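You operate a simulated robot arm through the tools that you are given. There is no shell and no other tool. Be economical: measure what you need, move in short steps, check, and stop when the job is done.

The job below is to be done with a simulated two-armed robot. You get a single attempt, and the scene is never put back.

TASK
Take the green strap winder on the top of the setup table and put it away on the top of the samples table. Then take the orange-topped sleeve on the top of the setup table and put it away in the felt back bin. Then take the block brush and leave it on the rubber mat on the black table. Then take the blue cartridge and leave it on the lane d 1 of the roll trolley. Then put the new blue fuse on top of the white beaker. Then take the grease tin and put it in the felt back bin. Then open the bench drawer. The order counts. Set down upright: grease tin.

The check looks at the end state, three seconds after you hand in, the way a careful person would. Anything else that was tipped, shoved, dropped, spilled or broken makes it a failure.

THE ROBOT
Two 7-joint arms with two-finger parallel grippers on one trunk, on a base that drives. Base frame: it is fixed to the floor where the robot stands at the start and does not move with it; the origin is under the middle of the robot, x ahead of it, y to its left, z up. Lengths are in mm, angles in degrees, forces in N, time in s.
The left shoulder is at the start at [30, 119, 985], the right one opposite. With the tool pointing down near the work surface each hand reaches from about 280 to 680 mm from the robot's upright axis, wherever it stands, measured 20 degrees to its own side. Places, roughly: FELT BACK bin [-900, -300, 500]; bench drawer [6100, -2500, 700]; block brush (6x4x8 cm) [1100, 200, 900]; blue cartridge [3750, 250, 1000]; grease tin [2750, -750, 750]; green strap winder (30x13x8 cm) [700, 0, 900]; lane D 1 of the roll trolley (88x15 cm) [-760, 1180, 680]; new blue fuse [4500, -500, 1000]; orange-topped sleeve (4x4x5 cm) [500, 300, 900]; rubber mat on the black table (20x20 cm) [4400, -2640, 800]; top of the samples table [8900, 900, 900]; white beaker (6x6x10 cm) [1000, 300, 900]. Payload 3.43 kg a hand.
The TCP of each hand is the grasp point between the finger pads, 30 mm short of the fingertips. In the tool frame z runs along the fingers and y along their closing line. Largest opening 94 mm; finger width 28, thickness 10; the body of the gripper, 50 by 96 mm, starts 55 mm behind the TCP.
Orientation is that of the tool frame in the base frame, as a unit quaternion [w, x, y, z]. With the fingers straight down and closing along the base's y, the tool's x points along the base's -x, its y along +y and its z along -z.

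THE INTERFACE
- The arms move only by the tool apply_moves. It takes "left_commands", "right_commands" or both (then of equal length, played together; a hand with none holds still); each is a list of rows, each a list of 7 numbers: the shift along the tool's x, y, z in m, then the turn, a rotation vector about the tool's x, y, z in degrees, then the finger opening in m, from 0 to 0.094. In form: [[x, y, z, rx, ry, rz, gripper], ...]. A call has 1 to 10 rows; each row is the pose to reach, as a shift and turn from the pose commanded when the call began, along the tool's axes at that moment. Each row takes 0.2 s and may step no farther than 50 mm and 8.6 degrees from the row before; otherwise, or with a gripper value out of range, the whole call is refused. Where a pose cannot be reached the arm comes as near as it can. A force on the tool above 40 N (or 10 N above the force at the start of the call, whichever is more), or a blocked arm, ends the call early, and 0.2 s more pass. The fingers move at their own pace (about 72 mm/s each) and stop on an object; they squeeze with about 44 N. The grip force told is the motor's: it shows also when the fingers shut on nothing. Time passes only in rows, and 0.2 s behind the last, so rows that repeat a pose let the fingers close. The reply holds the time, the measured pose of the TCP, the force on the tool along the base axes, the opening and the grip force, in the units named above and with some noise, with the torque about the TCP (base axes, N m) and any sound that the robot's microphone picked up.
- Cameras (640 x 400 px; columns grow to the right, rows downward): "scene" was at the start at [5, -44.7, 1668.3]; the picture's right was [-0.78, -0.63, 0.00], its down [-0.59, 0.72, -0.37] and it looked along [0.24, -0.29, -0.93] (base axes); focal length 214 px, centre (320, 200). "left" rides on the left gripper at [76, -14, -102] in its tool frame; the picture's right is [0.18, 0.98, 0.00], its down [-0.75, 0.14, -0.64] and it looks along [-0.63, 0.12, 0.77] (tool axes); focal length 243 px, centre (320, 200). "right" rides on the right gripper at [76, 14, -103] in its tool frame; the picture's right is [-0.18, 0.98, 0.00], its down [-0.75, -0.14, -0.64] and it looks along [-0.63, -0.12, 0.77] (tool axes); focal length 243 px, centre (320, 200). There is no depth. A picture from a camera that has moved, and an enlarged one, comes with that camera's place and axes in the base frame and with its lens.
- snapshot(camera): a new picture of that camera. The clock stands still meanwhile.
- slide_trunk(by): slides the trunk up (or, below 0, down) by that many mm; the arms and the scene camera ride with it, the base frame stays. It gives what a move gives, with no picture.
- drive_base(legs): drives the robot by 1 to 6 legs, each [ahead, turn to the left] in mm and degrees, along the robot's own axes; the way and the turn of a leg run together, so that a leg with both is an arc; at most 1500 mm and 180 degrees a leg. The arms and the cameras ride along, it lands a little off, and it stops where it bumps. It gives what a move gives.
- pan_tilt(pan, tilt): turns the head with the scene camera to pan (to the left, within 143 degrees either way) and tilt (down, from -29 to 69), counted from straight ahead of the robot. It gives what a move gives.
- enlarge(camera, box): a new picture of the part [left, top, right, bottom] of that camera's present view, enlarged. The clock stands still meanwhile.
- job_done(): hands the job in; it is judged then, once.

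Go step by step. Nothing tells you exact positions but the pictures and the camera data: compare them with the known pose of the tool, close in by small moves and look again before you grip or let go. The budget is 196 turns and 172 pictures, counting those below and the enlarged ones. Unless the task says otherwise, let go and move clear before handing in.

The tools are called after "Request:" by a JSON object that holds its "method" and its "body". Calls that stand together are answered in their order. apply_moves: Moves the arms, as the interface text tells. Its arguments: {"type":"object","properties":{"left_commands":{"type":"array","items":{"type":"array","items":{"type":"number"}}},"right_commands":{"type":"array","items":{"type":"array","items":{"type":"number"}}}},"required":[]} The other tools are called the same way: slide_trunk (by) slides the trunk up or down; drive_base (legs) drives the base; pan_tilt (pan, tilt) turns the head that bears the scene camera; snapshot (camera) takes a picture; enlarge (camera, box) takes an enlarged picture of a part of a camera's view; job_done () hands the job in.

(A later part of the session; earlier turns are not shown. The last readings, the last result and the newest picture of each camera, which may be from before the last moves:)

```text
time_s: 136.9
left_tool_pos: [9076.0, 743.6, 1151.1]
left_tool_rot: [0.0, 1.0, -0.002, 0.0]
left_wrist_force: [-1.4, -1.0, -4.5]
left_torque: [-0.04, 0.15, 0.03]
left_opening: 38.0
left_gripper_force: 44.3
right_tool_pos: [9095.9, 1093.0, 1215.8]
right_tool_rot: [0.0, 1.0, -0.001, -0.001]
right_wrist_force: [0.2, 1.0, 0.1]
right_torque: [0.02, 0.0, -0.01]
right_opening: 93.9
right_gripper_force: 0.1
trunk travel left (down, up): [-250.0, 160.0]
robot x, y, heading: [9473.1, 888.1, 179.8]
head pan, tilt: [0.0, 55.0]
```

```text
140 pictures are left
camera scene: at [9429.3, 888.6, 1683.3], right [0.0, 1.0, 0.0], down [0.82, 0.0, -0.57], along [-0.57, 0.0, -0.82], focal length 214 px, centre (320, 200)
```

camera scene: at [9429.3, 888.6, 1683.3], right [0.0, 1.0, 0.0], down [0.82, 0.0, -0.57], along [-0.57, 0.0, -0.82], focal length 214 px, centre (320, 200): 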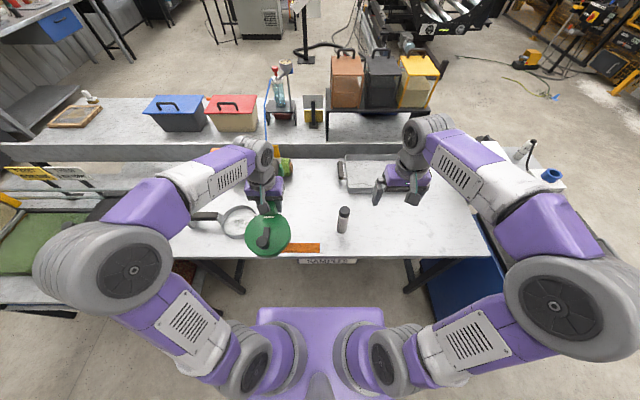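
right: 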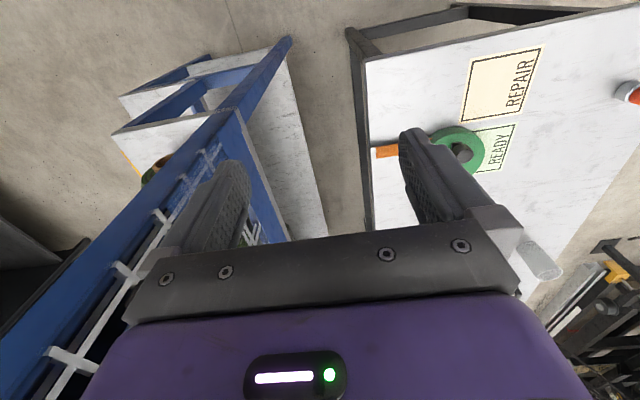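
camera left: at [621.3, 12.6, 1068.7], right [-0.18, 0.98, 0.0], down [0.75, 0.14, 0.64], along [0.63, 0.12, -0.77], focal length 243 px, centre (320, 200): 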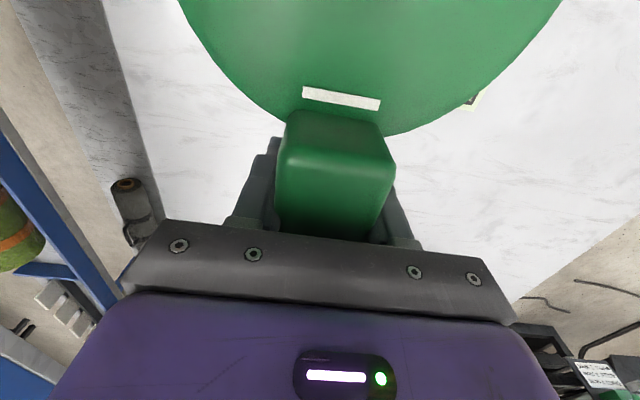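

The spot is clear. I'll move forward 175 mm and down to about z 950, then feel for the table.

Request:
{"method": "apply_moves", "body": {"left_commands": [[-0.035, 0, 0.025, 0, 0, 0, 0], [-0.07, 0, 0.05, 0, 0, 0, 0], [-0.105, 0, 0.08, 0, 0, 0, 0], [-0.14, 0, 0.11, 0, 0, 0, 0], [-0.175, 0, 0.14, 0, 0, 0, 0], [-0.175, 0, 0.17, 0, 0, 0, 0], [-0.175, 0, 0.2, 0, 0, 0, 0]]}}

Request:
{"method": "snapshot", "body": {"camera": "scene"}}

```text
time_s: 138.5
left_tool_pos: [8898.3, 743.3, 948.9]
left_tool_rot: [0.0, 1.0, -0.001, 0.0]
left_wrist_force: [0.3, 0.0, -4.0]
left_torque: [0.0, 0.14, 0.0]
left_opening: 37.9
left_gripper_force: 43.7
right_tool_pos: [9094.0, 1094.6, 1216.6]
right_tool_rot: [0.0, 1.0, -0.001, 0.0]
right_wrist_force: [0.4, -0.7, -0.7]
right_torque: [0.01, -0.02, -0.03]
right_opening: 94.1
right_gripper_force: 0.1
trunk travel left (down, up): [-250.0, 160.0]
robot x, y, heading: [9472.6, 889.8, 179.7]
head pan, tilt: [0.0, 55.0]
```

```text
139 pictures are left
camera scene: at [9427.9, 888.6, 1683.1], right [0.0, 1.0, 0.0], down [0.82, 0.0, -0.57], along [-0.57, 0.0, -0.82], focal length 214 px, centre (320, 200)
```

scene: 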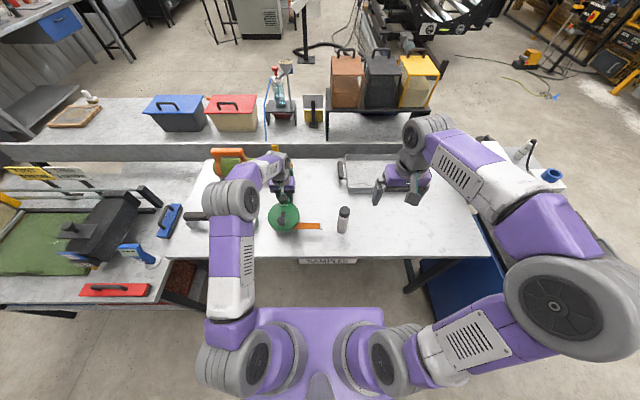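

I'll lower in small steps until contact.

Request:
{"method": "apply_moves", "body": {"left_commands": [[0, 0, 0.02, 0, 0, 0, 0], [0, 0, 0.035, 0, 0, 0, 0], [0, 0, 0.045, 0, 0, 0, 0], [0, 0, 0.05, 0, 0, 0, 0], [0, 0, 0.053, 0, 0, 0, 0]]}}

Request:
{"method": "enlarge", "body": {"camera": "scene", "box": [220, 140, 380, 260]}}

```text
time_s: 139.7
left_tool_pos: [8898.7, 744.8, 898.5]
left_tool_rot: [0.0, 1.0, -0.002, 0.0]
left_wrist_force: [-3.9, 0.4, 7.5]
left_torque: [0.01, -1.5, 0.07]
left_opening: 37.7
left_gripper_force: 43.9
right_tool_pos: [9094.5, 1095.7, 1216.4]
right_tool_rot: [0.0, 1.0, -0.001, -0.001]
right_wrist_force: [0.4, 0.4, -0.4]
right_torque: [-0.02, 0.01, 0.0]
right_opening: 94.0
right_gripper_force: 0.1
trunk travel left (down, up): [-250.0, 160.0]
robot x, y, heading: [9474.4, 891.1, 179.9]
head pan, tilt: [0.0, 55.0]
```

```text
3.33 times, centred on (300, 200) of scene
camera zoom: at [9429.6, 889.1, 1683.2], right [0.0, 1.0, 0.0], down [0.82, 0.0, -0.57], along [-0.57, 0.0, -0.82], focal length 715 px, centre (387, 200)
```

zoom: 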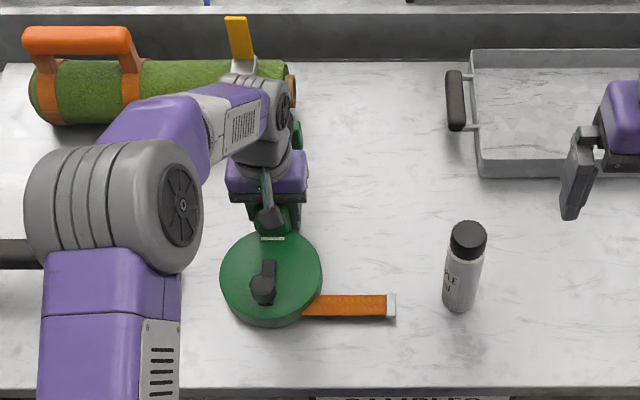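

The winder rests on the table. I'll release and rise.

Request:
{"method": "apply_moves", "body": {"left_commands": [[0, 0, 0, 0, 0, 0, 0.06], [0, 0, 0, 0, 0, 0, 0.09], [0, 0, 0, 0, 0, 0, 0.09], [0, 0, -0.03, 0, 0, 0, 0.09], [0, 0, -0.07, 0, 0, 0, 0.09], [0, 0, -0.11, 0, 0, 0, 0.09], [0, 0, -0.15, 0, 0, 0, 0.09], [0.03, 0, -0.18, 0, 0, 0, 0.09], [0.07, 0, -0.2, 0, 0, 0, 0.09]]}}

Request:
{"method": "enlarge", "body": {"camera": "scene", "box": [220, 140, 380, 260]}}

```text
time_s: 141.7
left_tool_pos: [8972.1, 744.4, 1100.6]
left_tool_rot: [0.0, 1.0, -0.001, 0.0]
left_wrist_force: [0.1, -0.3, 0.4]
left_torque: [0.01, 0.02, 0.01]
left_opening: 90.1
left_gripper_force: 0.0
right_tool_pos: [9096.1, 1093.9, 1217.1]
right_tool_rot: [0.0, 1.0, 0.0, -0.001]
right_wrist_force: [0.8, -0.8, -0.1]
right_torque: [-0.01, 0.04, 0.0]
right_opening: 94.1
right_gripper_force: 0.0
trunk travel left (down, up): [-250.0, 160.0]
robot x, y, heading: [9468.9, 890.0, 179.7]
head pan, tilt: [0.0, 55.0]
```

```text
3.33 times, centred on (300, 200) of scene
camera zoom: at [9431.2, 888.5, 1683.2], right [0.0, 1.0, 0.0], down [0.82, 0.0, -0.57], along [-0.57, 0.0, -0.82], focal length 715 px, centre (387, 200)
```

zoom: 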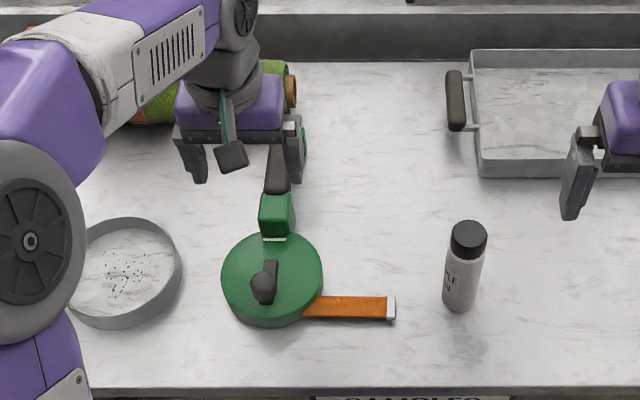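

The winder is in place. I'll draw the arm in and drive back by the known route.

Request:
{"method": "apply_moves", "body": {"left_commands": [[0.02, 0, -0.035, 0, 0, 0, 0.09], [0.05, 0, -0.06, 0, 0, 0, 0.09], [0.09, 0, -0.08, 0, 0, 0, 0.09]]}}

Request:
{"method": "drive_base", "body": {"legs": [[-200, 0], [0, 90], [1500, 0], [830, 0], [0, -90], [1500, 0]]}}

```text
time_s: 142.5
left_tool_pos: [9062.7, 743.4, 1179.1]
left_tool_rot: [0.0, 1.0, -0.002, -0.001]
left_wrist_force: [1.5, 0.1, -0.4]
left_torque: [-0.01, -0.01, 0.02]
left_opening: 90.0
left_gripper_force: 0.1
right_tool_pos: [9096.3, 1093.4, 1217.6]
right_tool_rot: [0.0, 1.0, 0.0, -0.002]
right_wrist_force: [0.2, -0.4, 1.0]
right_torque: [-0.01, 0.03, -0.02]
right_opening: 93.9
right_gripper_force: 0.0
trunk travel left (down, up): [-250.0, 160.0]
robot x, y, heading: [9475.2, 891.9, 179.9]
head pan, tilt: [0.0, 55.0]
```

```text
time_s: 169.8
left_tool_pos: [7792.5, -1597.4, 1178.4]
left_tool_rot: [-0.001, 1.0, -0.002, 0.0]
left_wrist_force: [0.3, 0.9, 0.3]
left_torque: [0.02, 0.0, 0.01]
left_opening: 89.8
left_gripper_force: 0.0
right_tool_pos: [7826.8, -1246.6, 1217.1]
right_tool_rot: [0.0, 1.0, -0.002, -0.001]
right_wrist_force: [0.6, 0.8, -0.5]
right_torque: [-0.02, 0.0, 0.01]
right_opening: 94.0
right_gripper_force: 0.0
trunk travel left (down, up): [-250.0, 160.0]
robot x, y, heading: [8203.6, -1449.1, 179.8]
head pan, tilt: [0.0, 55.0]
```

I'll glance ahead along the right-hand side for a shorter way back.

Request:
{"method": "pan_tilt", "body": {"pan": 0, "tilt": 15}}

Request:
{"method": "snapshot", "body": {"camera": "scene"}}

```text
time_s: 170.9
left_tool_pos: [7791.9, -1598.0, 1178.7]
left_tool_rot: [-0.001, 1.0, -0.002, 0.0]
left_wrist_force: [-0.2, 0.1, 0.1]
left_torque: [0.01, 0.02, 0.03]
left_opening: 90.1
left_gripper_force: 0.0
right_tool_pos: [7827.1, -1247.0, 1215.4]
right_tool_rot: [-0.001, 1.0, -0.001, -0.001]
right_wrist_force: [0.2, -0.4, 0.1]
right_torque: [-0.03, -0.01, 0.02]
right_opening: 94.1
right_gripper_force: 0.0
trunk travel left (down, up): [-250.0, 160.0]
robot x, y, heading: [8208.3, -1448.3, 179.8]
head pan, tilt: [0.0, 15.0]
```

```text
136 pictures are left
camera scene: at [8140.2, -1451.8, 1743.3], right [0.0, 1.0, 0.0], down [0.26, 0.0, -0.97], along [-0.97, 0.0, -0.26], focal length 214 px, centre (320, 200)
```

scene: 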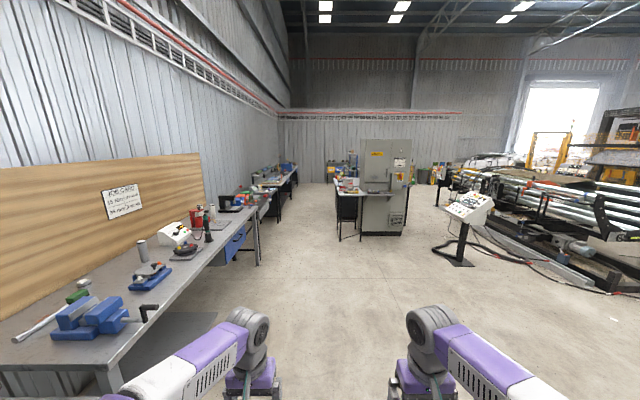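

There is a clear aisle along y ≈ -1650 past the benches. I'll take that back.

Request:
{"method": "drive_base", "body": {"legs": [[0, 8], [1500, 0], [0, -8], [1500, 0], [1500, 0], [1000, 0]]}}

Request:
{"method": "snapshot", "body": {"camera": "scene"}}

```text
time_s: 198.3
left_tool_pos: [2309.7, -1741.2, 1178.6]
left_tool_rot: [0.0, 1.0, -0.007, 0.0]
left_wrist_force: [0.6, -0.6, -0.6]
left_torque: [0.01, -0.03, -0.03]
left_opening: 90.0
left_gripper_force: 0.1
right_tool_pos: [2347.2, -1392.2, 1216.8]
right_tool_rot: [0.0, 1.0, -0.007, -0.002]
right_wrist_force: [-0.2, 0.1, -0.1]
right_torque: [-0.01, -0.02, 0.01]
right_opening: 93.9
right_gripper_force: 0.0
trunk travel left (down, up): [-250.0, 160.0]
robot x, y, heading: [2720.3, -1601.3, 179.5]
head pan, tilt: [0.0, 15.0]
```

```text
135 pictures are left
camera scene: at [2658.4, -1601.2, 1743.4], right [0.02, 1.0, 0.0], down [0.26, 0.0, -0.97], along [-0.97, 0.01, -0.26], focal length 214 px, centre (320, 200)
```

scene: 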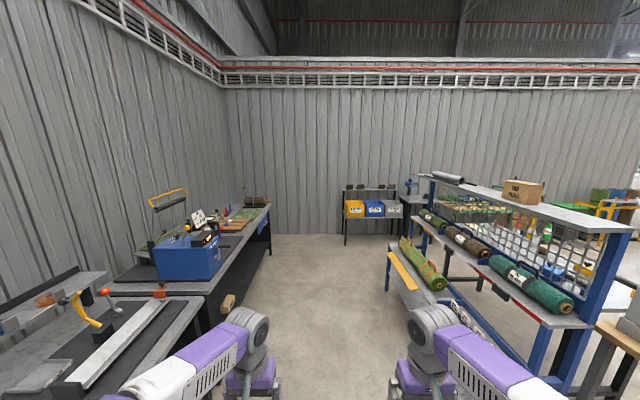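

Clear ahead, and the bins are visible at the end. I'll continue and come round to the setup table.

Request:
{"method": "drive_base", "body": {"legs": [[1500, 0], [1350, 0], [0, -90], [1500, 0], [90, 0], [0, -90]]}}

Request:
{"method": "pan_tilt", "body": {"pan": 0, "tilt": 50}}

Request:
{"method": "snapshot", "body": {"camera": "scene"}}

```text
time_s: 227.4
left_tool_pos: [368.7, 196.0, 1178.3]
left_tool_rot: [0.0, 0.022, 1.0, 0.001]
left_wrist_force: [-0.2, -0.7, -0.8]
left_torque: [0.01, 0.01, 0.05]
left_opening: 90.1
left_gripper_force: 0.0
right_tool_pos: [320.2, -150.5, 1216.0]
right_tool_rot: [0.001, 0.021, 1.0, 0.0]
right_wrist_force: [0.1, 0.7, 0.6]
right_torque: [0.04, 0.0, -0.02]
right_opening: 94.1
right_gripper_force: 0.0
trunk travel left (down, up): [-250.0, 160.0]
robot x, y, heading: [-51.2, 69.2, -2.4]
head pan, tilt: [0.0, 15.0]
```

```text
time_s: 228.5
left_tool_pos: [368.5, 197.7, 1179.2]
left_tool_rot: [0.0, 0.022, 1.0, 0.0]
left_wrist_force: [0.5, -0.3, -0.1]
left_torque: [0.01, 0.0, -0.02]
left_opening: 90.0
left_gripper_force: 0.0
right_tool_pos: [320.1, -151.4, 1216.7]
right_tool_rot: [0.001, 0.022, 1.0, 0.0]
right_wrist_force: [-0.5, 0.6, -0.6]
right_torque: [0.0, 0.03, 0.0]
right_opening: 94.0
right_gripper_force: 0.2
trunk travel left (down, up): [-250.0, 160.0]
robot x, y, heading: [-53.8, 67.1, -2.1]
head pan, tilt: [0.0, 50.0]
```

```text
134 pictures are left
camera scene: at [-2.9, 65.7, 1689.7], right [-0.04, -1.0, 0.0], down [-0.76, 0.03, -0.64], along [0.64, -0.03, -0.77], focal length 214 px, centre (320, 200)
```

scene: 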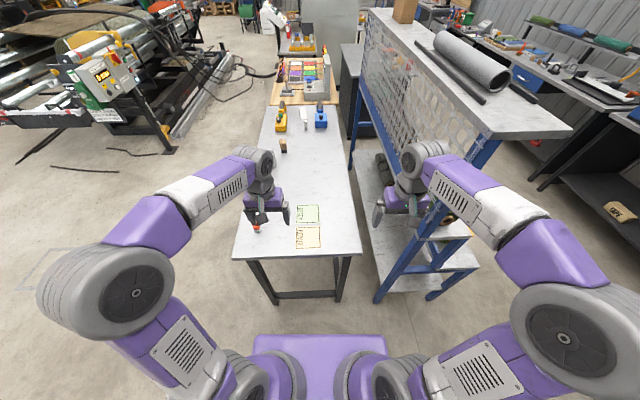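

The sleeve stands near [520, 322] with its top about z 898. I'll move up 100 mm and bring the left hand above it.

Request:
{"method": "drive_base", "body": {"legs": [[100, 2]]}}

Request:
{"method": "apply_moves", "body": {"left_commands": [[-0.01, 0.026, 0.03, 0, 0, 0, 0.09], [-0.02, 0.052, 0.06, 0, 0, 0, 0.09], [-0.03, 0.078, 0.09, 0, 0, 0, 0.09], [-0.04, 0.104, 0.12, 0, 0, 0, 0.09], [-0.05, 0.126, 0.15, 0, 0, 0, 0.09]]}}

Request:
{"method": "snapshot", "body": {"camera": "left"}}

```text
time_s: 229.6
left_tool_pos: [463.1, 208.2, 1179.3]
left_tool_rot: [0.0, 0.005, 1.0, 0.001]
left_wrist_force: [0.9, -0.4, 0.2]
left_torque: [-0.02, 0.02, 0.01]
left_opening: 89.8
left_gripper_force: 0.1
right_tool_pos: [425.4, -141.7, 1215.2]
right_tool_rot: [0.001, 0.004, 1.0, 0.001]
right_wrist_force: [0.3, -0.1, -0.2]
right_torque: [0.0, 0.02, 0.01]
right_opening: 94.1
right_gripper_force: 0.0
trunk travel left (down, up): [-250.0, 160.0]
robot x, y, heading: [46.6, 65.3, -0.5]
head pan, tilt: [0.0, 50.0]
```

```text
time_s: 230.8
left_tool_pos: [512.2, 336.0, 1027.7]
left_tool_rot: [0.0, 0.005, 1.0, -0.001]
left_wrist_force: [0.2, 0.4, 1.0]
left_torque: [-0.01, -0.03, 0.04]
left_opening: 90.1
left_gripper_force: 0.1
right_tool_pos: [426.1, -141.0, 1215.2]
right_tool_rot: [0.0, 0.005, 1.0, -0.001]
right_wrist_force: [-0.2, 0.4, -0.6]
right_torque: [0.0, 0.0, -0.01]
right_opening: 93.9
right_gripper_force: 0.1
trunk travel left (down, up): [-250.0, 160.0]
robot x, y, heading: [48.6, 68.4, -0.6]
head pan, tilt: [0.0, 50.0]
```

```text
133 pictures are left
camera left: at [437.5, 321.1, 1131.2], right [-0.18, 0.98, 0.0], down [0.75, 0.14, 0.64], along [0.63, 0.11, -0.77], focal length 243 px, centre (320, 200)
```

left: 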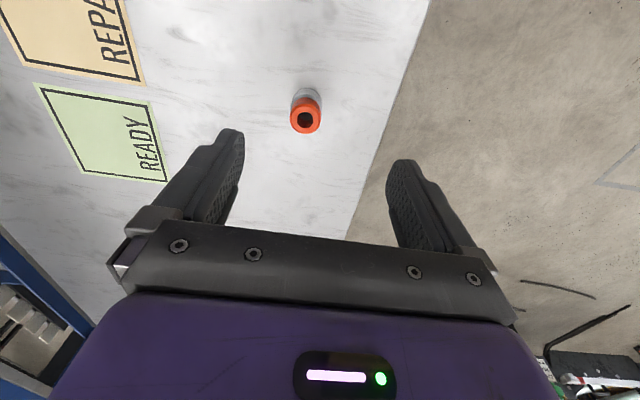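

The sleeve is at [525, 321]. I'll centre and descend over it.

Request:
{"method": "apply_moves", "body": {"left_commands": [[-0.013, -0.015, 0.03, 0, 0, 0, 0.09], [-0.013, -0.015, 0.07, 0, 0, 0, 0.09]]}}

Request:
{"method": "snapshot", "body": {"camera": "left"}}

```text
time_s: 231.4
left_tool_pos: [526.0, 318.7, 959.9]
left_tool_rot: [0.002, 0.005, 1.0, -0.001]
left_wrist_force: [-0.2, 1.5, -0.7]
left_torque: [-0.01, 0.0, 0.0]
left_opening: 90.1
left_gripper_force: 0.0
right_tool_pos: [425.5, -141.2, 1217.0]
right_tool_rot: [0.0, 0.005, 1.0, 0.0]
right_wrist_force: [0.5, 0.4, -0.1]
right_torque: [-0.01, -0.01, 0.01]
right_opening: 93.9
right_gripper_force: 0.0
trunk travel left (down, up): [-250.0, 160.0]
robot x, y, heading: [50.5, 62.1, -0.4]
head pan, tilt: [0.0, 50.0]
```

```text
132 pictures are left
camera left: at [450.9, 304.9, 1061.9], right [-0.17, 0.98, 0.0], down [0.75, 0.13, 0.64], along [0.63, 0.11, -0.77], focal length 243 px, centre (320, 200)
```

left: 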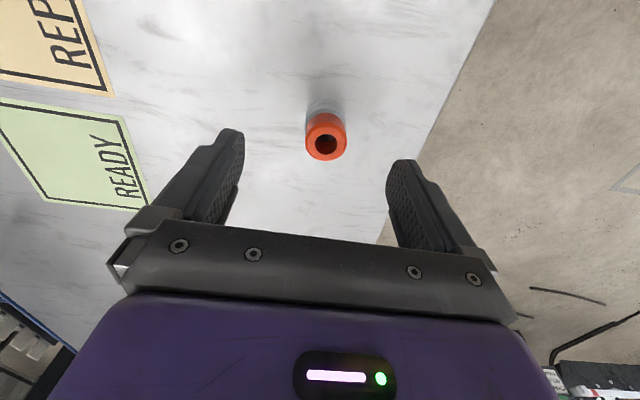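

Centred. I'll descend and close on it.

Request:
{"method": "apply_moves", "body": {"left_commands": [[0, 0.002, 0.04, 0, 0, 0, 0.09], [0, 0.002, 0.066, 0, 0, 0, 0.09], [0, 0.002, 0.066, 0, 0, 0, 0.0], [0, 0.002, 0.066, 0, 0, 0, 0.0], [0, 0.002, 0.066, 0, 0, 0, 0.0], [0, 0.002, 0.066, 0, 0, 0, 0]]}}

Request:
{"method": "apply_moves", "body": {"left_commands": [[0, 0, -0.04, 0, 0, 0, 0], [0, 0, -0.08, 0, 0, 0, 0], [0.02, 0, -0.12, 0, 0, 0, 0], [0.04, -0.03, -0.15, 0, 0, 0, 0], [0.06, -0.06, -0.18, 0, 0, 0, 0], [0.08, -0.09, -0.21, 0, 0, 0, 0], [0.1, -0.12, -0.24, 0, 0, 0, 0]]}}

Request:
{"method": "snapshot", "body": {"camera": "left"}}

```text
time_s: 232.8
left_tool_pos: [527.5, 321.2, 892.1]
left_tool_rot: [0.0, 0.004, 1.0, 0.0]
left_wrist_force: [-0.6, -0.1, 0.0]
left_torque: [0.0, 0.01, 0.01]
left_opening: 31.3
left_gripper_force: 43.5
right_tool_pos: [425.8, -141.9, 1216.4]
right_tool_rot: [0.001, 0.005, 1.0, 0.0]
right_wrist_force: [-0.3, 0.3, -1.6]
right_torque: [0.03, -0.04, -0.03]
right_opening: 93.7
right_gripper_force: 0.1
trunk travel left (down, up): [-250.0, 160.0]
robot x, y, heading: [51.5, 66.7, -0.5]
head pan, tilt: [0.0, 50.0]
```

```text
time_s: 234.4
left_tool_pos: [425.0, 202.3, 1132.5]
left_tool_rot: [0.0, 0.005, 1.0, 0.0]
left_wrist_force: [0.7, -0.2, -0.9]
left_torque: [-0.03, 0.0, 0.01]
left_opening: 31.4
left_gripper_force: 44.0
right_tool_pos: [424.8, -140.9, 1216.4]
right_tool_rot: [0.001, 0.005, 1.0, -0.001]
right_wrist_force: [0.2, -0.3, -0.8]
right_torque: [0.0, -0.01, 0.02]
right_opening: 93.9
right_gripper_force: 0.2
trunk travel left (down, up): [-250.0, 160.0]
robot x, y, heading: [51.1, 66.6, -0.3]
head pan, tilt: [0.0, 50.0]
```

```text
131 pictures are left
camera left: at [348.2, 189.4, 1235.9], right [-0.18, 0.98, 0.0], down [0.75, 0.13, 0.64], along [0.63, 0.11, -0.77], focal length 243 px, centre (320, 200)
```

left: 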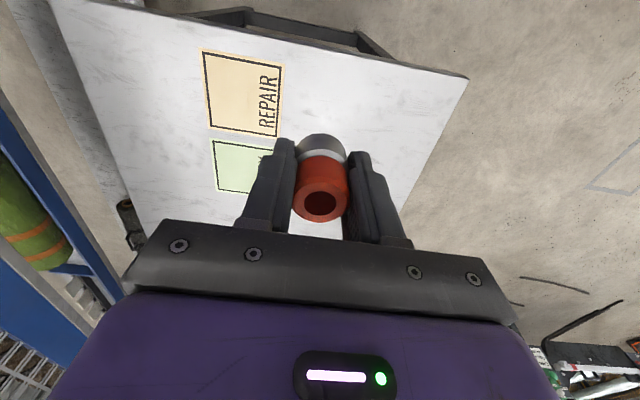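

Sleeve held. I'll back off, turn to the bins and look.

Request:
{"method": "drive_base", "body": {"legs": [[-250, 0], [0, -90], [180, 0], [0, -90]]}}

Request:
{"method": "pan_tilt", "body": {"pan": 0, "tilt": 50}}

Request:
{"method": "snapshot", "body": {"camera": "scene"}}

```text
time_s: 245.0
left_tool_pos: [-580.7, -246.5, 1131.4]
left_tool_rot: [0.001, 1.0, -0.008, 0.0]
left_wrist_force: [-0.6, 0.1, -0.4]
left_torque: [-0.01, -0.02, 0.01]
left_opening: 31.8
left_gripper_force: 43.7
right_tool_pos: [-581.4, 98.4, 1216.4]
right_tool_rot: [-0.001, 1.0, -0.009, 0.0]
right_wrist_force: [-0.2, 0.1, -0.4]
right_torque: [0.01, -0.01, -0.03]
right_opening: 94.2
right_gripper_force: 0.0
trunk travel left (down, up): [-250.0, 160.0]
robot x, y, heading: [-206.8, -111.1, 179.1]
head pan, tilt: [0.0, 50.0]
```

```text
time_s: 245.6
left_tool_pos: [-582.2, -247.1, 1131.8]
left_tool_rot: [0.0, 1.0, -0.009, 0.0]
left_wrist_force: [-0.4, -0.2, -0.7]
left_torque: [0.01, 0.0, -0.05]
left_opening: 31.6
left_gripper_force: 43.8
right_tool_pos: [-579.9, 97.9, 1217.0]
right_tool_rot: [0.0, 1.0, -0.009, -0.001]
right_wrist_force: [0.3, -0.3, -0.6]
right_torque: [-0.01, 0.01, -0.02]
right_opening: 93.9
right_gripper_force: 0.0
trunk travel left (down, up): [-250.0, 160.0]
robot x, y, heading: [-207.0, -112.4, 179.0]
head pan, tilt: [0.0, 50.0]
```

```text
130 pictures are left
camera scene: at [-253.5, -111.5, 1689.6], right [0.02, 1.0, 0.0], down [0.77, -0.01, -0.64], along [-0.64, 0.01, -0.77], focal length 214 px, centre (320, 200)
```

scene: 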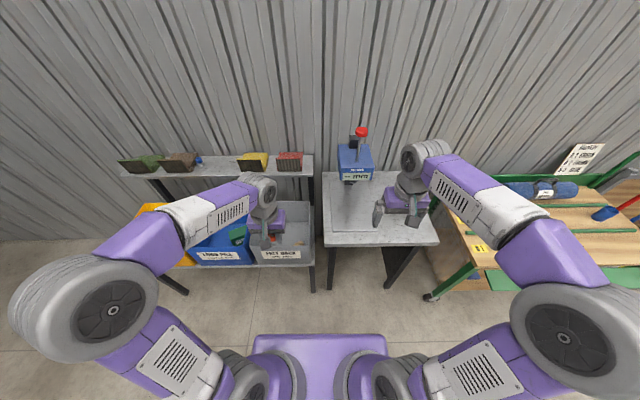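

Request:
{"method": "enlarge", "body": {"camera": "scene", "box": [170, 140, 350, 310]}}

Request:
{"method": "enlarge", "body": {"camera": "left", "box": [0, 0, 640, 400]}}

```text
2.35 times, centred on (260, 225) of scene
camera zoom: at [-253.5, -111.5, 1689.6], right [0.02, 1.0, 0.0], down [0.77, -0.01, -0.64], along [-0.64, 0.01, -0.77], focal length 505 px, centre (461, 141)
```

zoom: 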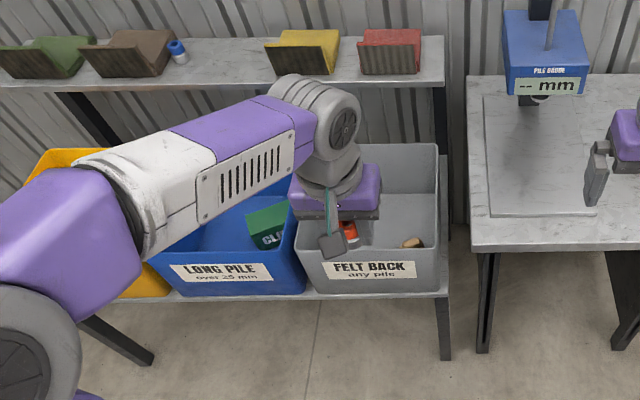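

```text
1.00 times, centred on (320, 200) of left (not enlarged: the box is as wide or as high as the picture)
camera zoom: at [-504.3, -233.9, 1235.4], right [0.17, -0.99, 0.0], down [-0.76, -0.13, 0.64], along [-0.63, -0.11, -0.77], focal length 243 px, centre (320, 200)
```

zoom: 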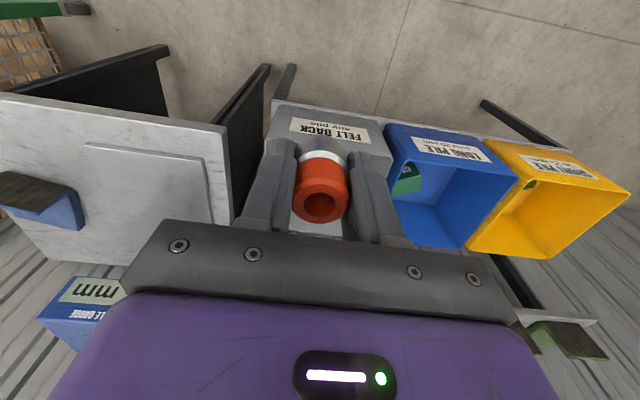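

The FELT BACK bin is centred near [-895, -310], rim about z 690. I'll drive in 200 mm and lower the trunk.

Request:
{"method": "drive_base", "body": {"legs": [[200, 0]]}}

Request:
{"method": "slide_trunk", "body": {"by": -150}}

Request:
{"method": "apply_moves", "body": {"left_commands": [[-0.035, -0.02, 0, 0, 0, 0, 0], [-0.07, -0.04, 0.01, 0, 0, 0, 0], [-0.105, -0.06, 0.03, 0, 0, 0, 0]]}}

Request:
{"method": "snapshot", "body": {"camera": "left"}}

Request:
{"method": "snapshot", "body": {"camera": "scene"}}

```text
time_s: 247.2
left_tool_pos: [-782.6, -243.4, 1131.8]
left_tool_rot: [0.0, 1.0, -0.01, 0.0]
left_wrist_force: [-0.2, -0.4, -1.0]
left_torque: [-0.02, -0.01, -0.02]
left_opening: 31.6
left_gripper_force: 43.8
right_tool_pos: [-779.6, 102.1, 1217.2]
right_tool_rot: [0.0, 1.0, -0.009, 0.0]
right_wrist_force: [-0.2, -0.1, -0.2]
right_torque: [0.01, -0.01, -0.02]
right_opening: 94.1
right_gripper_force: 0.1
trunk travel left (down, up): [-250.0, 160.0]
robot x, y, heading: [-406.6, -105.9, 178.8]
head pan, tilt: [0.0, 50.0]
```

```text
time_s: 249.0
left_tool_pos: [-780.9, -242.6, 981.6]
left_tool_rot: [0.0, 1.0, -0.009, 0.001]
left_wrist_force: [-1.6, -0.3, -0.8]
left_torque: [0.02, -0.02, -0.02]
left_opening: 31.2
left_gripper_force: 43.8
right_tool_pos: [-779.1, 102.2, 1066.7]
right_tool_rot: [0.0, 1.0, -0.009, -0.001]
right_wrist_force: [0.3, -0.1, -0.7]
right_torque: [-0.02, 0.0, 0.0]
right_opening: 93.9
right_gripper_force: 0.1
trunk travel left (down, up): [-100.0, 310.0]
robot x, y, heading: [-404.6, -107.1, 178.9]
head pan, tilt: [0.0, 50.0]
```

```text
time_s: 249.8
left_tool_pos: [-885.2, -179.8, 950.8]
left_tool_rot: [0.0, 1.0, -0.008, 0.0]
left_wrist_force: [-0.4, 0.2, -1.0]
left_torque: [-0.03, 0.03, 0.03]
left_opening: 31.3
left_gripper_force: 43.7
right_tool_pos: [-779.0, 101.8, 1065.3]
right_tool_rot: [0.0, 1.0, -0.009, 0.001]
right_wrist_force: [-0.2, -0.2, 1.2]
right_torque: [-0.01, 0.01, 0.01]
right_opening: 93.8
right_gripper_force: 0.1
trunk travel left (down, up): [-100.0, 310.0]
robot x, y, heading: [-402.4, -108.3, 179.2]
head pan, tilt: [0.0, 50.0]
```

```text
127 pictures are left
camera left: at [-807.8, -167.4, 1054.7], right [0.17, -0.99, 0.0], down [-0.76, -0.13, 0.64], along [-0.63, -0.11, -0.77], focal length 243 px, centre (320, 200)
```

left: 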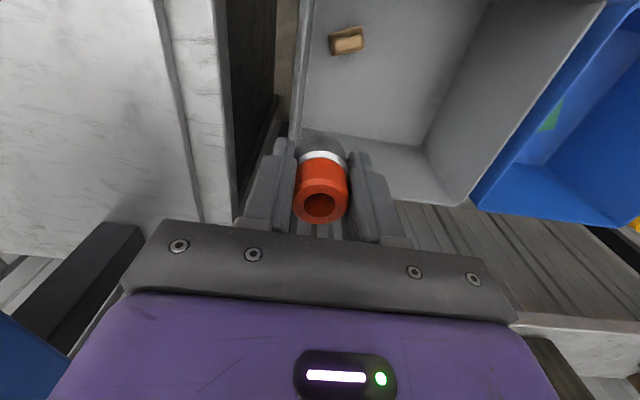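

```text
126 pictures are left
camera scene: at [-454.1, -107.2, 1539.6], right [0.02, 1.0, 0.0], down [0.77, -0.01, -0.64], along [-0.64, 0.01, -0.77], focal length 214 px, centre (320, 200)
```

scene: 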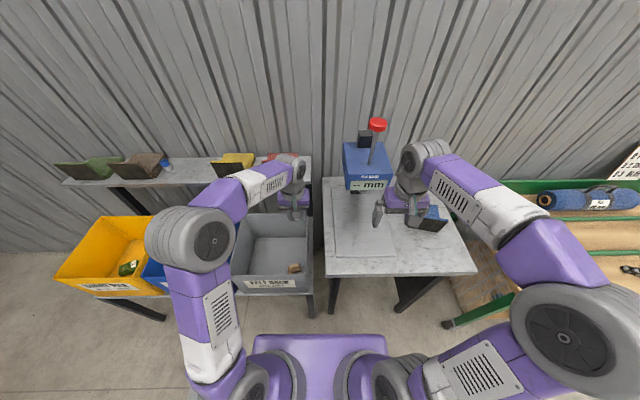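

I shifted to the wrong side; the tool's +y is the robot's left. I'll move 135 mm left, over the bin centre, and then down to z ≈ 720.

Request:
{"method": "apply_moves", "body": {"left_commands": [[0, 0.045, 0, 0, 0, 0, 0], [-0.01, 0.09, 0, 0, 0, 0, 0], [-0.02, 0.135, 0, 0, 0, 0, 0], [-0.02, 0.135, 0.05, 0, 0, 0, 0], [-0.02, 0.135, 0.1, 0, 0, 0, 0], [-0.02, 0.135, 0.15, 0, 0, 0, 0], [-0.02, 0.135, 0.2, 0, 0, 0, 0]]}}

Request:
{"method": "snapshot", "body": {"camera": "left"}}

Request:
{"method": "snapshot", "body": {"camera": "scene"}}

```text
time_s: 251.4
left_tool_pos: [-907.0, -314.4, 751.3]
left_tool_rot: [0.0, 1.0, -0.009, 0.001]
left_wrist_force: [0.3, -0.5, -0.7]
left_torque: [0.02, 0.0, -0.03]
left_opening: 31.7
left_gripper_force: 43.6
right_tool_pos: [-779.5, 102.6, 1065.5]
right_tool_rot: [0.001, 1.0, -0.009, 0.001]
right_wrist_force: [0.9, -1.0, 0.2]
right_torque: [-0.02, -0.01, -0.02]
right_opening: 93.8
right_gripper_force: 0.1
trunk travel left (down, up): [-100.0, 310.0]
robot x, y, heading: [-402.2, -105.9, 179.3]
head pan, tilt: [0.0, 50.0]
```

```text
125 pictures are left
camera left: at [-831.0, -301.6, 855.0], right [0.17, -0.99, 0.0], down [-0.76, -0.13, 0.64], along [-0.63, -0.11, -0.77], focal length 243 px, centre (320, 200)
```

left: 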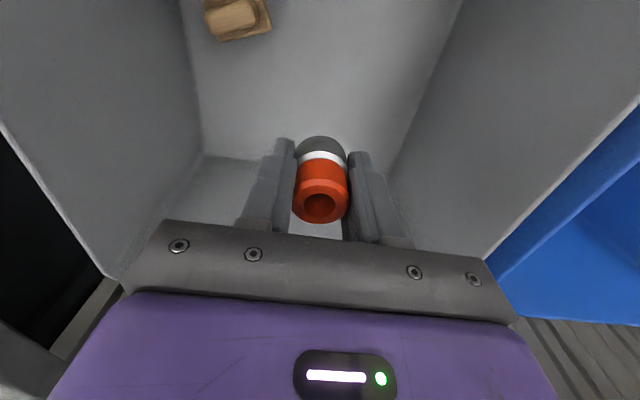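

```text
124 pictures are left
camera scene: at [-453.6, -108.0, 1539.6], right [0.02, 1.0, 0.0], down [0.77, -0.01, -0.64], along [-0.64, 0.01, -0.77], focal length 214 px, centre (320, 200)
```

scene: 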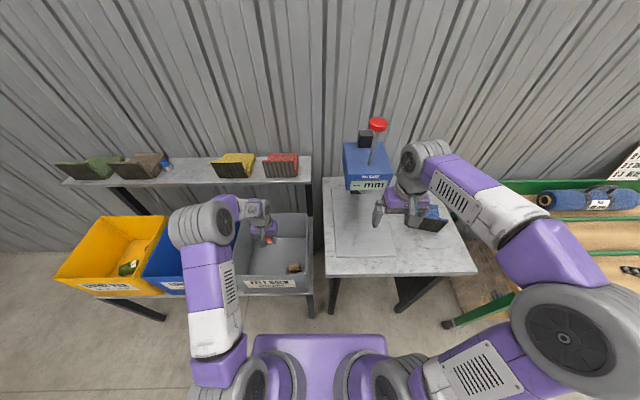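

I'll shift slightly left to leave room for the tin later, then lower and release.

Request:
{"method": "apply_moves", "body": {"left_commands": [[0, 0.025, 0.03, 0, 0, 0, 0], [0, 0.025, 0.07, 0, 0, 0, 0], [0, 0.025, 0.11, 0, 0, 0, 0], [0, 0.025, 0.14, 0, 0, 0, 0], [0, 0.025, 0.15, 0, 0, 0, 0], [0, 0.025, 0.155, 0, 0, 0, 0]]}}

Request:
{"method": "snapshot", "body": {"camera": "left"}}

```text
time_s: 252.8
left_tool_pos: [-908.3, -339.5, 597.4]
left_tool_rot: [0.0, 1.0, -0.009, 0.001]
left_wrist_force: [0.8, 1.0, 0.0]
left_torque: [-0.01, -0.01, -0.02]
left_opening: 31.4
left_gripper_force: 43.9
right_tool_pos: [-778.8, 102.4, 1066.0]
right_tool_rot: [0.0, 1.0, -0.009, -0.001]
right_wrist_force: [-0.8, -0.3, -0.8]
right_torque: [-0.01, 0.02, 0.04]
right_opening: 94.2
right_gripper_force: 0.0
trunk travel left (down, up): [-100.0, 310.0]
robot x, y, heading: [-404.9, -106.5, 179.0]
head pan, tilt: [0.0, 50.0]
```

```text
123 pictures are left
camera left: at [-831.0, -327.0, 700.3], right [0.17, -0.99, 0.0], down [-0.76, -0.13, 0.64], along [-0.63, -0.11, -0.77], focal length 243 px, centre (320, 200)
```

left: 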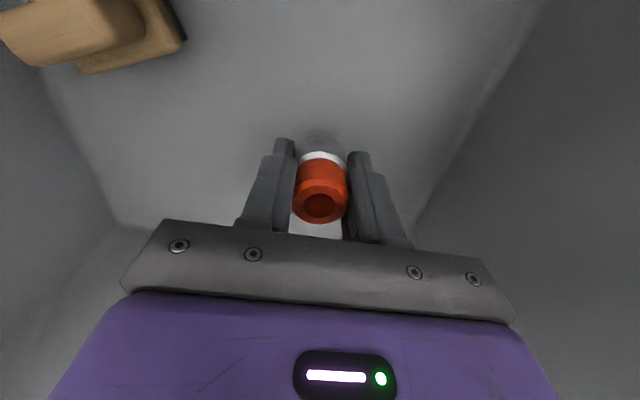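

Request:
{"method": "apply_moves", "body": {"left_commands": [[0, 0, 0.005, 0, 0, 0, 0], [0, 0, 0.01, 0, 0, 0, 0], [0, 0, 0.013, 0, 0, 0, 0]]}}

```text
time_s: 253.6
left_tool_pos: [-907.1, -339.4, 584.7]
left_tool_rot: [0.0, 1.0, -0.008, 0.001]
left_wrist_force: [-0.4, -0.4, -0.6]
left_torque: [-0.02, -0.01, 0.01]
left_opening: 31.5
left_gripper_force: 44.1
right_tool_pos: [-779.0, 102.8, 1067.2]
right_tool_rot: [0.0, 1.0, -0.009, -0.001]
right_wrist_force: [-0.7, 0.5, -0.9]
right_torque: [0.01, -0.01, 0.01]
right_opening: 94.1
right_gripper_force: 0.1
trunk travel left (down, up): [-100.0, 310.0]
robot x, y, heading: [-403.0, -108.4, 179.2]
head pan, tilt: [0.0, 50.0]
```

No contact yet; I'll go down further in small steps.

Request:
{"method": "apply_moves", "body": {"left_commands": [[0, 0, 0.006, 0, 0, 0, 0], [0, 0, 0.012, 0, 0, 0, 0], [0, 0, 0.018, 0, 0, 0, 0], [0, 0, 0.024, 0, 0, 0, 0]]}}

```text
time_s: 254.6
left_tool_pos: [-908.4, -340.9, 559.4]
left_tool_rot: [0.0, 1.0, -0.01, 0.0]
left_wrist_force: [0.3, 0.5, -1.4]
left_torque: [-0.01, 0.03, 0.0]
left_opening: 31.2
left_gripper_force: 43.8
right_tool_pos: [-779.1, 102.1, 1065.0]
right_tool_rot: [0.0, 1.0, -0.009, -0.001]
right_wrist_force: [-0.5, 0.1, 0.2]
right_torque: [-0.01, 0.03, -0.01]
right_opening: 94.1
right_gripper_force: 0.1
trunk travel left (down, up): [-100.0, 310.0]
robot x, y, heading: [-404.6, -106.1, 179.0]
head pan, tilt: [0.0, 50.0]
```

Request:
{"method": "apply_moves", "body": {"left_commands": [[0, 0, 0.006, 0, 0, 0, 0], [0, 0, 0.012, 0, 0, 0, 0], [0, 0, 0.018, 0, 0, 0, 0], [0, 0, 0.024, 0, 0, 0, 0]]}}

Request:
{"method": "snapshot", "body": {"camera": "left"}}

```text
time_s: 255.1
left_tool_pos: [-910.6, -341.1, 557.0]
left_tool_rot: [0.0, 1.0, -0.009, -0.003]
left_wrist_force: [4.9, -0.3, 19.9]
left_torque: [0.08, -0.17, -0.01]
left_opening: 31.6
left_gripper_force: 44.3
right_tool_pos: [-777.7, 102.2, 1067.6]
right_tool_rot: [0.0, 1.0, -0.009, -0.002]
right_wrist_force: [-0.7, 0.5, -0.6]
right_torque: [-0.02, 0.0, -0.01]
right_opening: 94.0
right_gripper_force: 0.1
trunk travel left (down, up): [-100.0, 310.0]
robot x, y, heading: [-405.5, -109.3, 179.0]
head pan, tilt: [0.0, 50.0]
stopped in row 2 (left hand): the force on the tool passed its limit at 55 N (the readings are from after the stop); the commanded pose is now the measured one
```

```text
122 pictures are left
camera left: at [-832.9, -327.6, 659.9], right [0.17, -0.99, 0.0], down [-0.75, -0.13, 0.65], along [-0.64, -0.11, -0.76], focal length 243 px, centre (320, 200)
```

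left: 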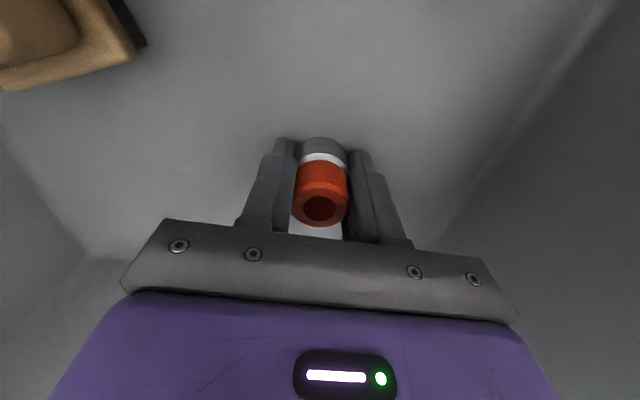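

Contact: the bin floor is near z 523. I'll ease off, release and rise.

Request:
{"method": "apply_moves", "body": {"left_commands": [[0, 0, -0.002, 0, 0, 0, 0], [0, 0, -0.002, 0, 0, 0, 0.05], [0, 0, -0.002, 0, 0, 0, 0.06], [0, 0, -0.04, 0, 0, 0, 0.06], [0, 0, -0.09, 0, 0, 0, 0.06], [0, 0, -0.14, 0, 0, 0, 0.06], [0, 0, -0.19, 0, 0, 0, 0.06], [0, 0, -0.24, 0, 0, 0, 0.06], [0, 0, -0.29, 0, 0, 0, 0.06], [0, 0, -0.34, 0, 0, 0, 0.06]]}}

Request:
{"method": "snapshot", "body": {"camera": "left"}}

```text
time_s: 257.3
left_tool_pos: [-909.2, -342.1, 895.2]
left_tool_rot: [-0.001, 1.0, -0.008, -0.002]
left_wrist_force: [-1.0, -0.4, -0.3]
left_torque: [-0.03, 0.01, 0.0]
left_opening: 60.2
left_gripper_force: 0.0
right_tool_pos: [-779.1, 102.3, 1067.4]
right_tool_rot: [-0.001, 1.0, -0.009, 0.0]
right_wrist_force: [0.1, -0.3, 0.2]
right_torque: [-0.03, -0.01, 0.01]
right_opening: 93.7
right_gripper_force: 0.0
trunk travel left (down, up): [-100.0, 310.0]
robot x, y, heading: [-406.6, -108.1, 179.1]
head pan, tilt: [0.0, 50.0]
```

```text
121 pictures are left
camera left: at [-831.9, -328.4, 998.3], right [0.17, -0.99, 0.0], down [-0.75, -0.13, 0.64], along [-0.64, -0.11, -0.76], focal length 243 px, centre (320, 200)
```

left: 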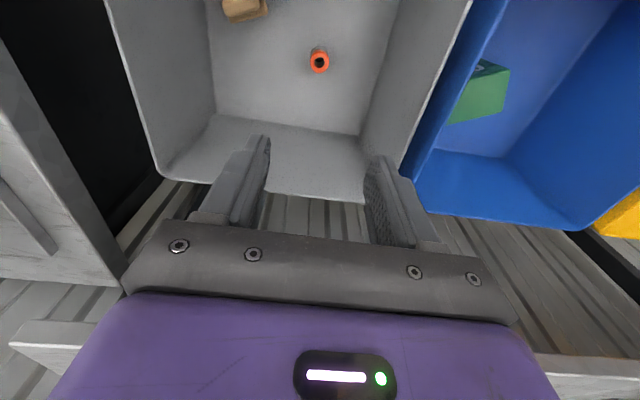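

The sleeve stands in the felt bin. Next the brush at about [1100, 243]: I'll draw in, raise the trunk and drive to the left side of the setup table.

Request:
{"method": "apply_moves", "body": {"left_commands": [[0.03, -0.02, -0.03, 0, 0, 0, 0.09], [0.07, -0.04, -0.05, 0, 0, 0, 0.09], [0.11, -0.06, -0.07, 0, 0, 0, 0.09], [0.13, -0.08, -0.1, 0, 0, 0, 0.09]]}}

Request:
{"method": "slide_trunk", "body": {"by": 150}}

Request:
{"method": "drive_base", "body": {"legs": [[-200, 0], [0, -90], [1100, 0], [0, -90], [1130, 0], [0, -90]]}}

Request:
{"method": "pan_tilt", "body": {"pan": 0, "tilt": 50}}

Request:
{"method": "snapshot", "body": {"camera": "scene"}}

```text
time_s: 258.3
left_tool_pos: [-776.9, -264.6, 994.3]
left_tool_rot: [0.0, 1.0, -0.009, -0.002]
left_wrist_force: [0.5, 0.9, -0.9]
left_torque: [0.03, 0.04, 0.02]
left_opening: 90.0
left_gripper_force: 0.0
right_tool_pos: [-777.0, 103.0, 1065.9]
right_tool_rot: [0.0, 1.0, -0.009, -0.001]
right_wrist_force: [0.1, -0.3, 0.3]
right_torque: [-0.04, 0.05, 0.0]
right_opening: 94.0
right_gripper_force: 0.1
trunk travel left (down, up): [-100.0, 310.0]
robot x, y, heading: [-404.0, -107.7, 179.2]
head pan, tilt: [0.0, 50.0]
```

```text
time_s: 260.1
left_tool_pos: [-777.6, -264.6, 1143.1]
left_tool_rot: [0.0, 1.0, -0.008, -0.003]
left_wrist_force: [-0.6, 0.8, 0.2]
left_torque: [-0.01, 0.02, -0.01]
left_opening: 90.0
left_gripper_force: 0.0
right_tool_pos: [-779.3, 102.6, 1216.6]
right_tool_rot: [0.0, 1.0, -0.009, -0.001]
right_wrist_force: [0.0, 0.5, 0.3]
right_torque: [-0.01, -0.03, -0.01]
right_opening: 94.0
right_gripper_force: 0.0
trunk travel left (down, up): [-250.0, 160.0]
robot x, y, heading: [-403.5, -106.6, 179.2]
head pan, tilt: [0.0, 50.0]
```

```text
time_s: 283.7
left_tool_pos: [1104.5, 560.6, 1144.1]
left_tool_rot: [0.001, 0.727, 0.687, -0.001]
left_wrist_force: [-0.4, -0.2, -0.3]
left_torque: [0.03, -0.05, -0.01]
left_opening: 90.0
left_gripper_force: 0.0
right_tool_pos: [738.1, 572.3, 1215.6]
right_tool_rot: [0.0, 0.727, 0.687, 0.0]
right_wrist_force: [-0.9, -0.1, 0.0]
right_torque: [0.04, 0.02, -0.02]
right_opening: 93.9
right_gripper_force: 0.2
trunk travel left (down, up): [-250.0, 160.0]
robot x, y, heading: [963.3, 941.5, -93.4]
head pan, tilt: [0.0, 50.0]
```

```text
time_s: 284.3
left_tool_pos: [1104.2, 560.5, 1143.6]
left_tool_rot: [0.001, 0.727, 0.686, -0.001]
left_wrist_force: [-0.4, -0.1, 0.3]
left_torque: [0.0, 0.01, -0.01]
left_opening: 89.9
left_gripper_force: 0.1
right_tool_pos: [737.9, 572.1, 1216.2]
right_tool_rot: [0.0, 0.726, 0.688, 0.0]
right_wrist_force: [0.3, -0.5, 0.2]
right_torque: [-0.04, 0.03, -0.01]
right_opening: 94.1
right_gripper_force: 0.0
trunk travel left (down, up): [-250.0, 160.0]
robot x, y, heading: [962.0, 937.4, -93.2]
head pan, tilt: [0.0, 50.0]
```

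```text
120 pictures are left
camera scene: at [958.9, 890.6, 1689.6], right [-1.0, 0.06, 0.0], down [0.04, 0.76, -0.64], along [-0.04, -0.64, -0.77], focal length 214 px, centre (320, 200)
```

scene: 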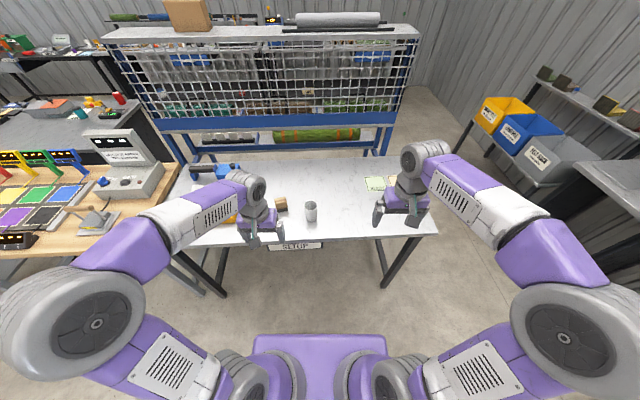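

Brush at about [1104, 250], beaker at [963, 304]. I'll drive forward 170 mm and squarely face the table.

Request:
{"method": "drive_base", "body": {"legs": [[0, 3], [170, 0]]}}

Request:
{"method": "snapshot", "body": {"camera": "left"}}

Request:
{"method": "enlarge", "body": {"camera": "scene", "box": [220, 130, 380, 280]}}

```text
time_s: 286.2
left_tool_pos: [1123.3, 397.4, 1144.0]
left_tool_rot: [0.001, 0.709, 0.705, -0.001]
left_wrist_force: [-1.1, 0.7, 0.9]
left_torque: [0.01, -0.01, 0.01]
left_opening: 90.0
left_gripper_force: 0.2
right_tool_pos: [756.6, 389.6, 1216.9]
right_tool_rot: [0.0, 0.709, 0.706, 0.0]
right_wrist_force: [0.1, 0.4, 0.3]
right_torque: [0.01, -0.03, 0.01]
right_opening: 93.9
right_gripper_force: 0.0
trunk travel left (down, up): [-250.0, 160.0]
robot x, y, heading: [962.1, 768.9, -90.4]
head pan, tilt: [0.0, 50.0]
```

```text
119 pictures are left
camera left: at [1110.0, 472.9, 1247.4], right [0.98, 0.18, 0.0], down [0.14, -0.75, 0.64], along [0.12, -0.63, -0.76], focal length 243 px, centre (320, 200)
```

left: 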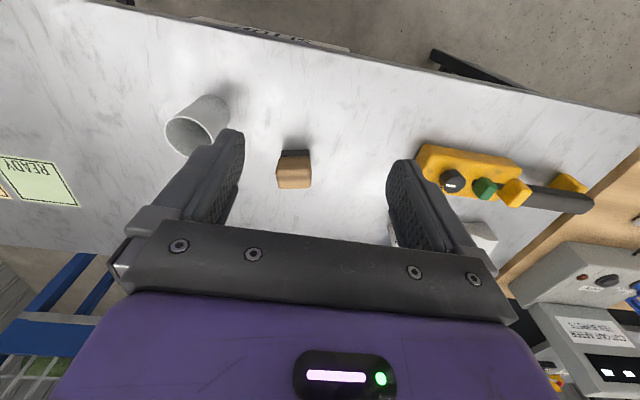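

```text
2.67 times, centred on (300, 205) of scene
camera zoom: at [960.7, 719.1, 1689.6], right [-1.0, 0.0, 0.0], down [0.0, 0.77, -0.64], along [0.0, -0.64, -0.77], focal length 572 px, centre (373, 187)
```

zoom: 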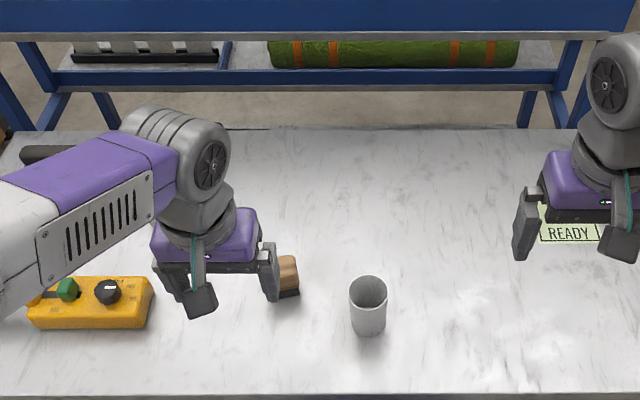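

Brush top near [1109, 256]. I'll go above it to z ≈ 985 and look.

Request:
{"method": "apply_moves", "body": {"left_commands": [[-0.03, -0.003, 0.03, 0, 0, 0, 0.094], [-0.06, -0.006, 0.06, 0, 0, 0, 0.094], [-0.09, -0.009, 0.09, 0, 0, 0, 0.094], [-0.12, -0.012, 0.12, 0, 0, 0, 0.094], [-0.141, -0.014, 0.16, 0, 0, 0, 0.094]]}}

Request:
{"method": "snapshot", "body": {"camera": "left"}}

Request:
{"method": "enlarge", "body": {"camera": "scene", "box": [220, 130, 380, 280]}}

```text
time_s: 287.4
left_tool_pos: [1108.1, 255.1, 983.6]
left_tool_rot: [0.001, 0.708, 0.706, -0.001]
left_wrist_force: [0.7, 0.4, -0.2]
left_torque: [0.02, 0.02, 0.03]
left_opening: 94.2
left_gripper_force: 0.1
right_tool_pos: [757.3, 390.4, 1215.8]
right_tool_rot: [0.0, 0.708, 0.706, 0.0]
right_wrist_force: [0.5, 0.1, 0.0]
right_torque: [0.0, 0.02, -0.04]
right_opening: 93.7
right_gripper_force: 0.0
trunk travel left (down, up): [-250.0, 160.0]
robot x, y, heading: [963.8, 767.0, -90.3]
head pan, tilt: [0.0, 50.0]
```

```text
117 pictures are left
camera left: at [1095.6, 330.6, 1087.3], right [0.98, 0.18, 0.0], down [0.14, -0.75, 0.64], along [0.12, -0.63, -0.76], focal length 243 px, centre (320, 200)
```

left: 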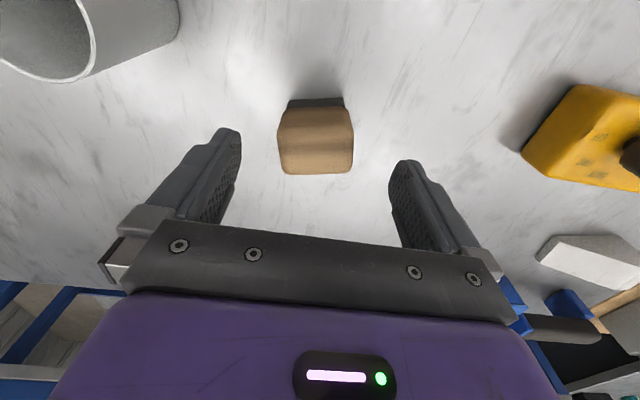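

```text
2.67 times, centred on (300, 205) of scene
camera zoom: at [960.5, 718.9, 1689.6], right [-1.0, 0.0, 0.0], down [0.0, 0.77, -0.64], along [0.0, -0.64, -0.77], focal length 572 px, centre (373, 187)
```

zoom: 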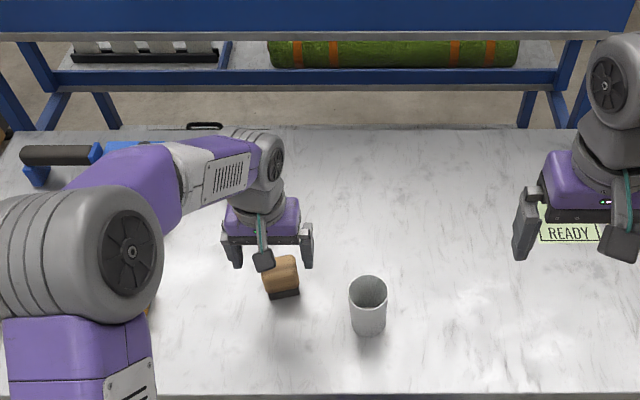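

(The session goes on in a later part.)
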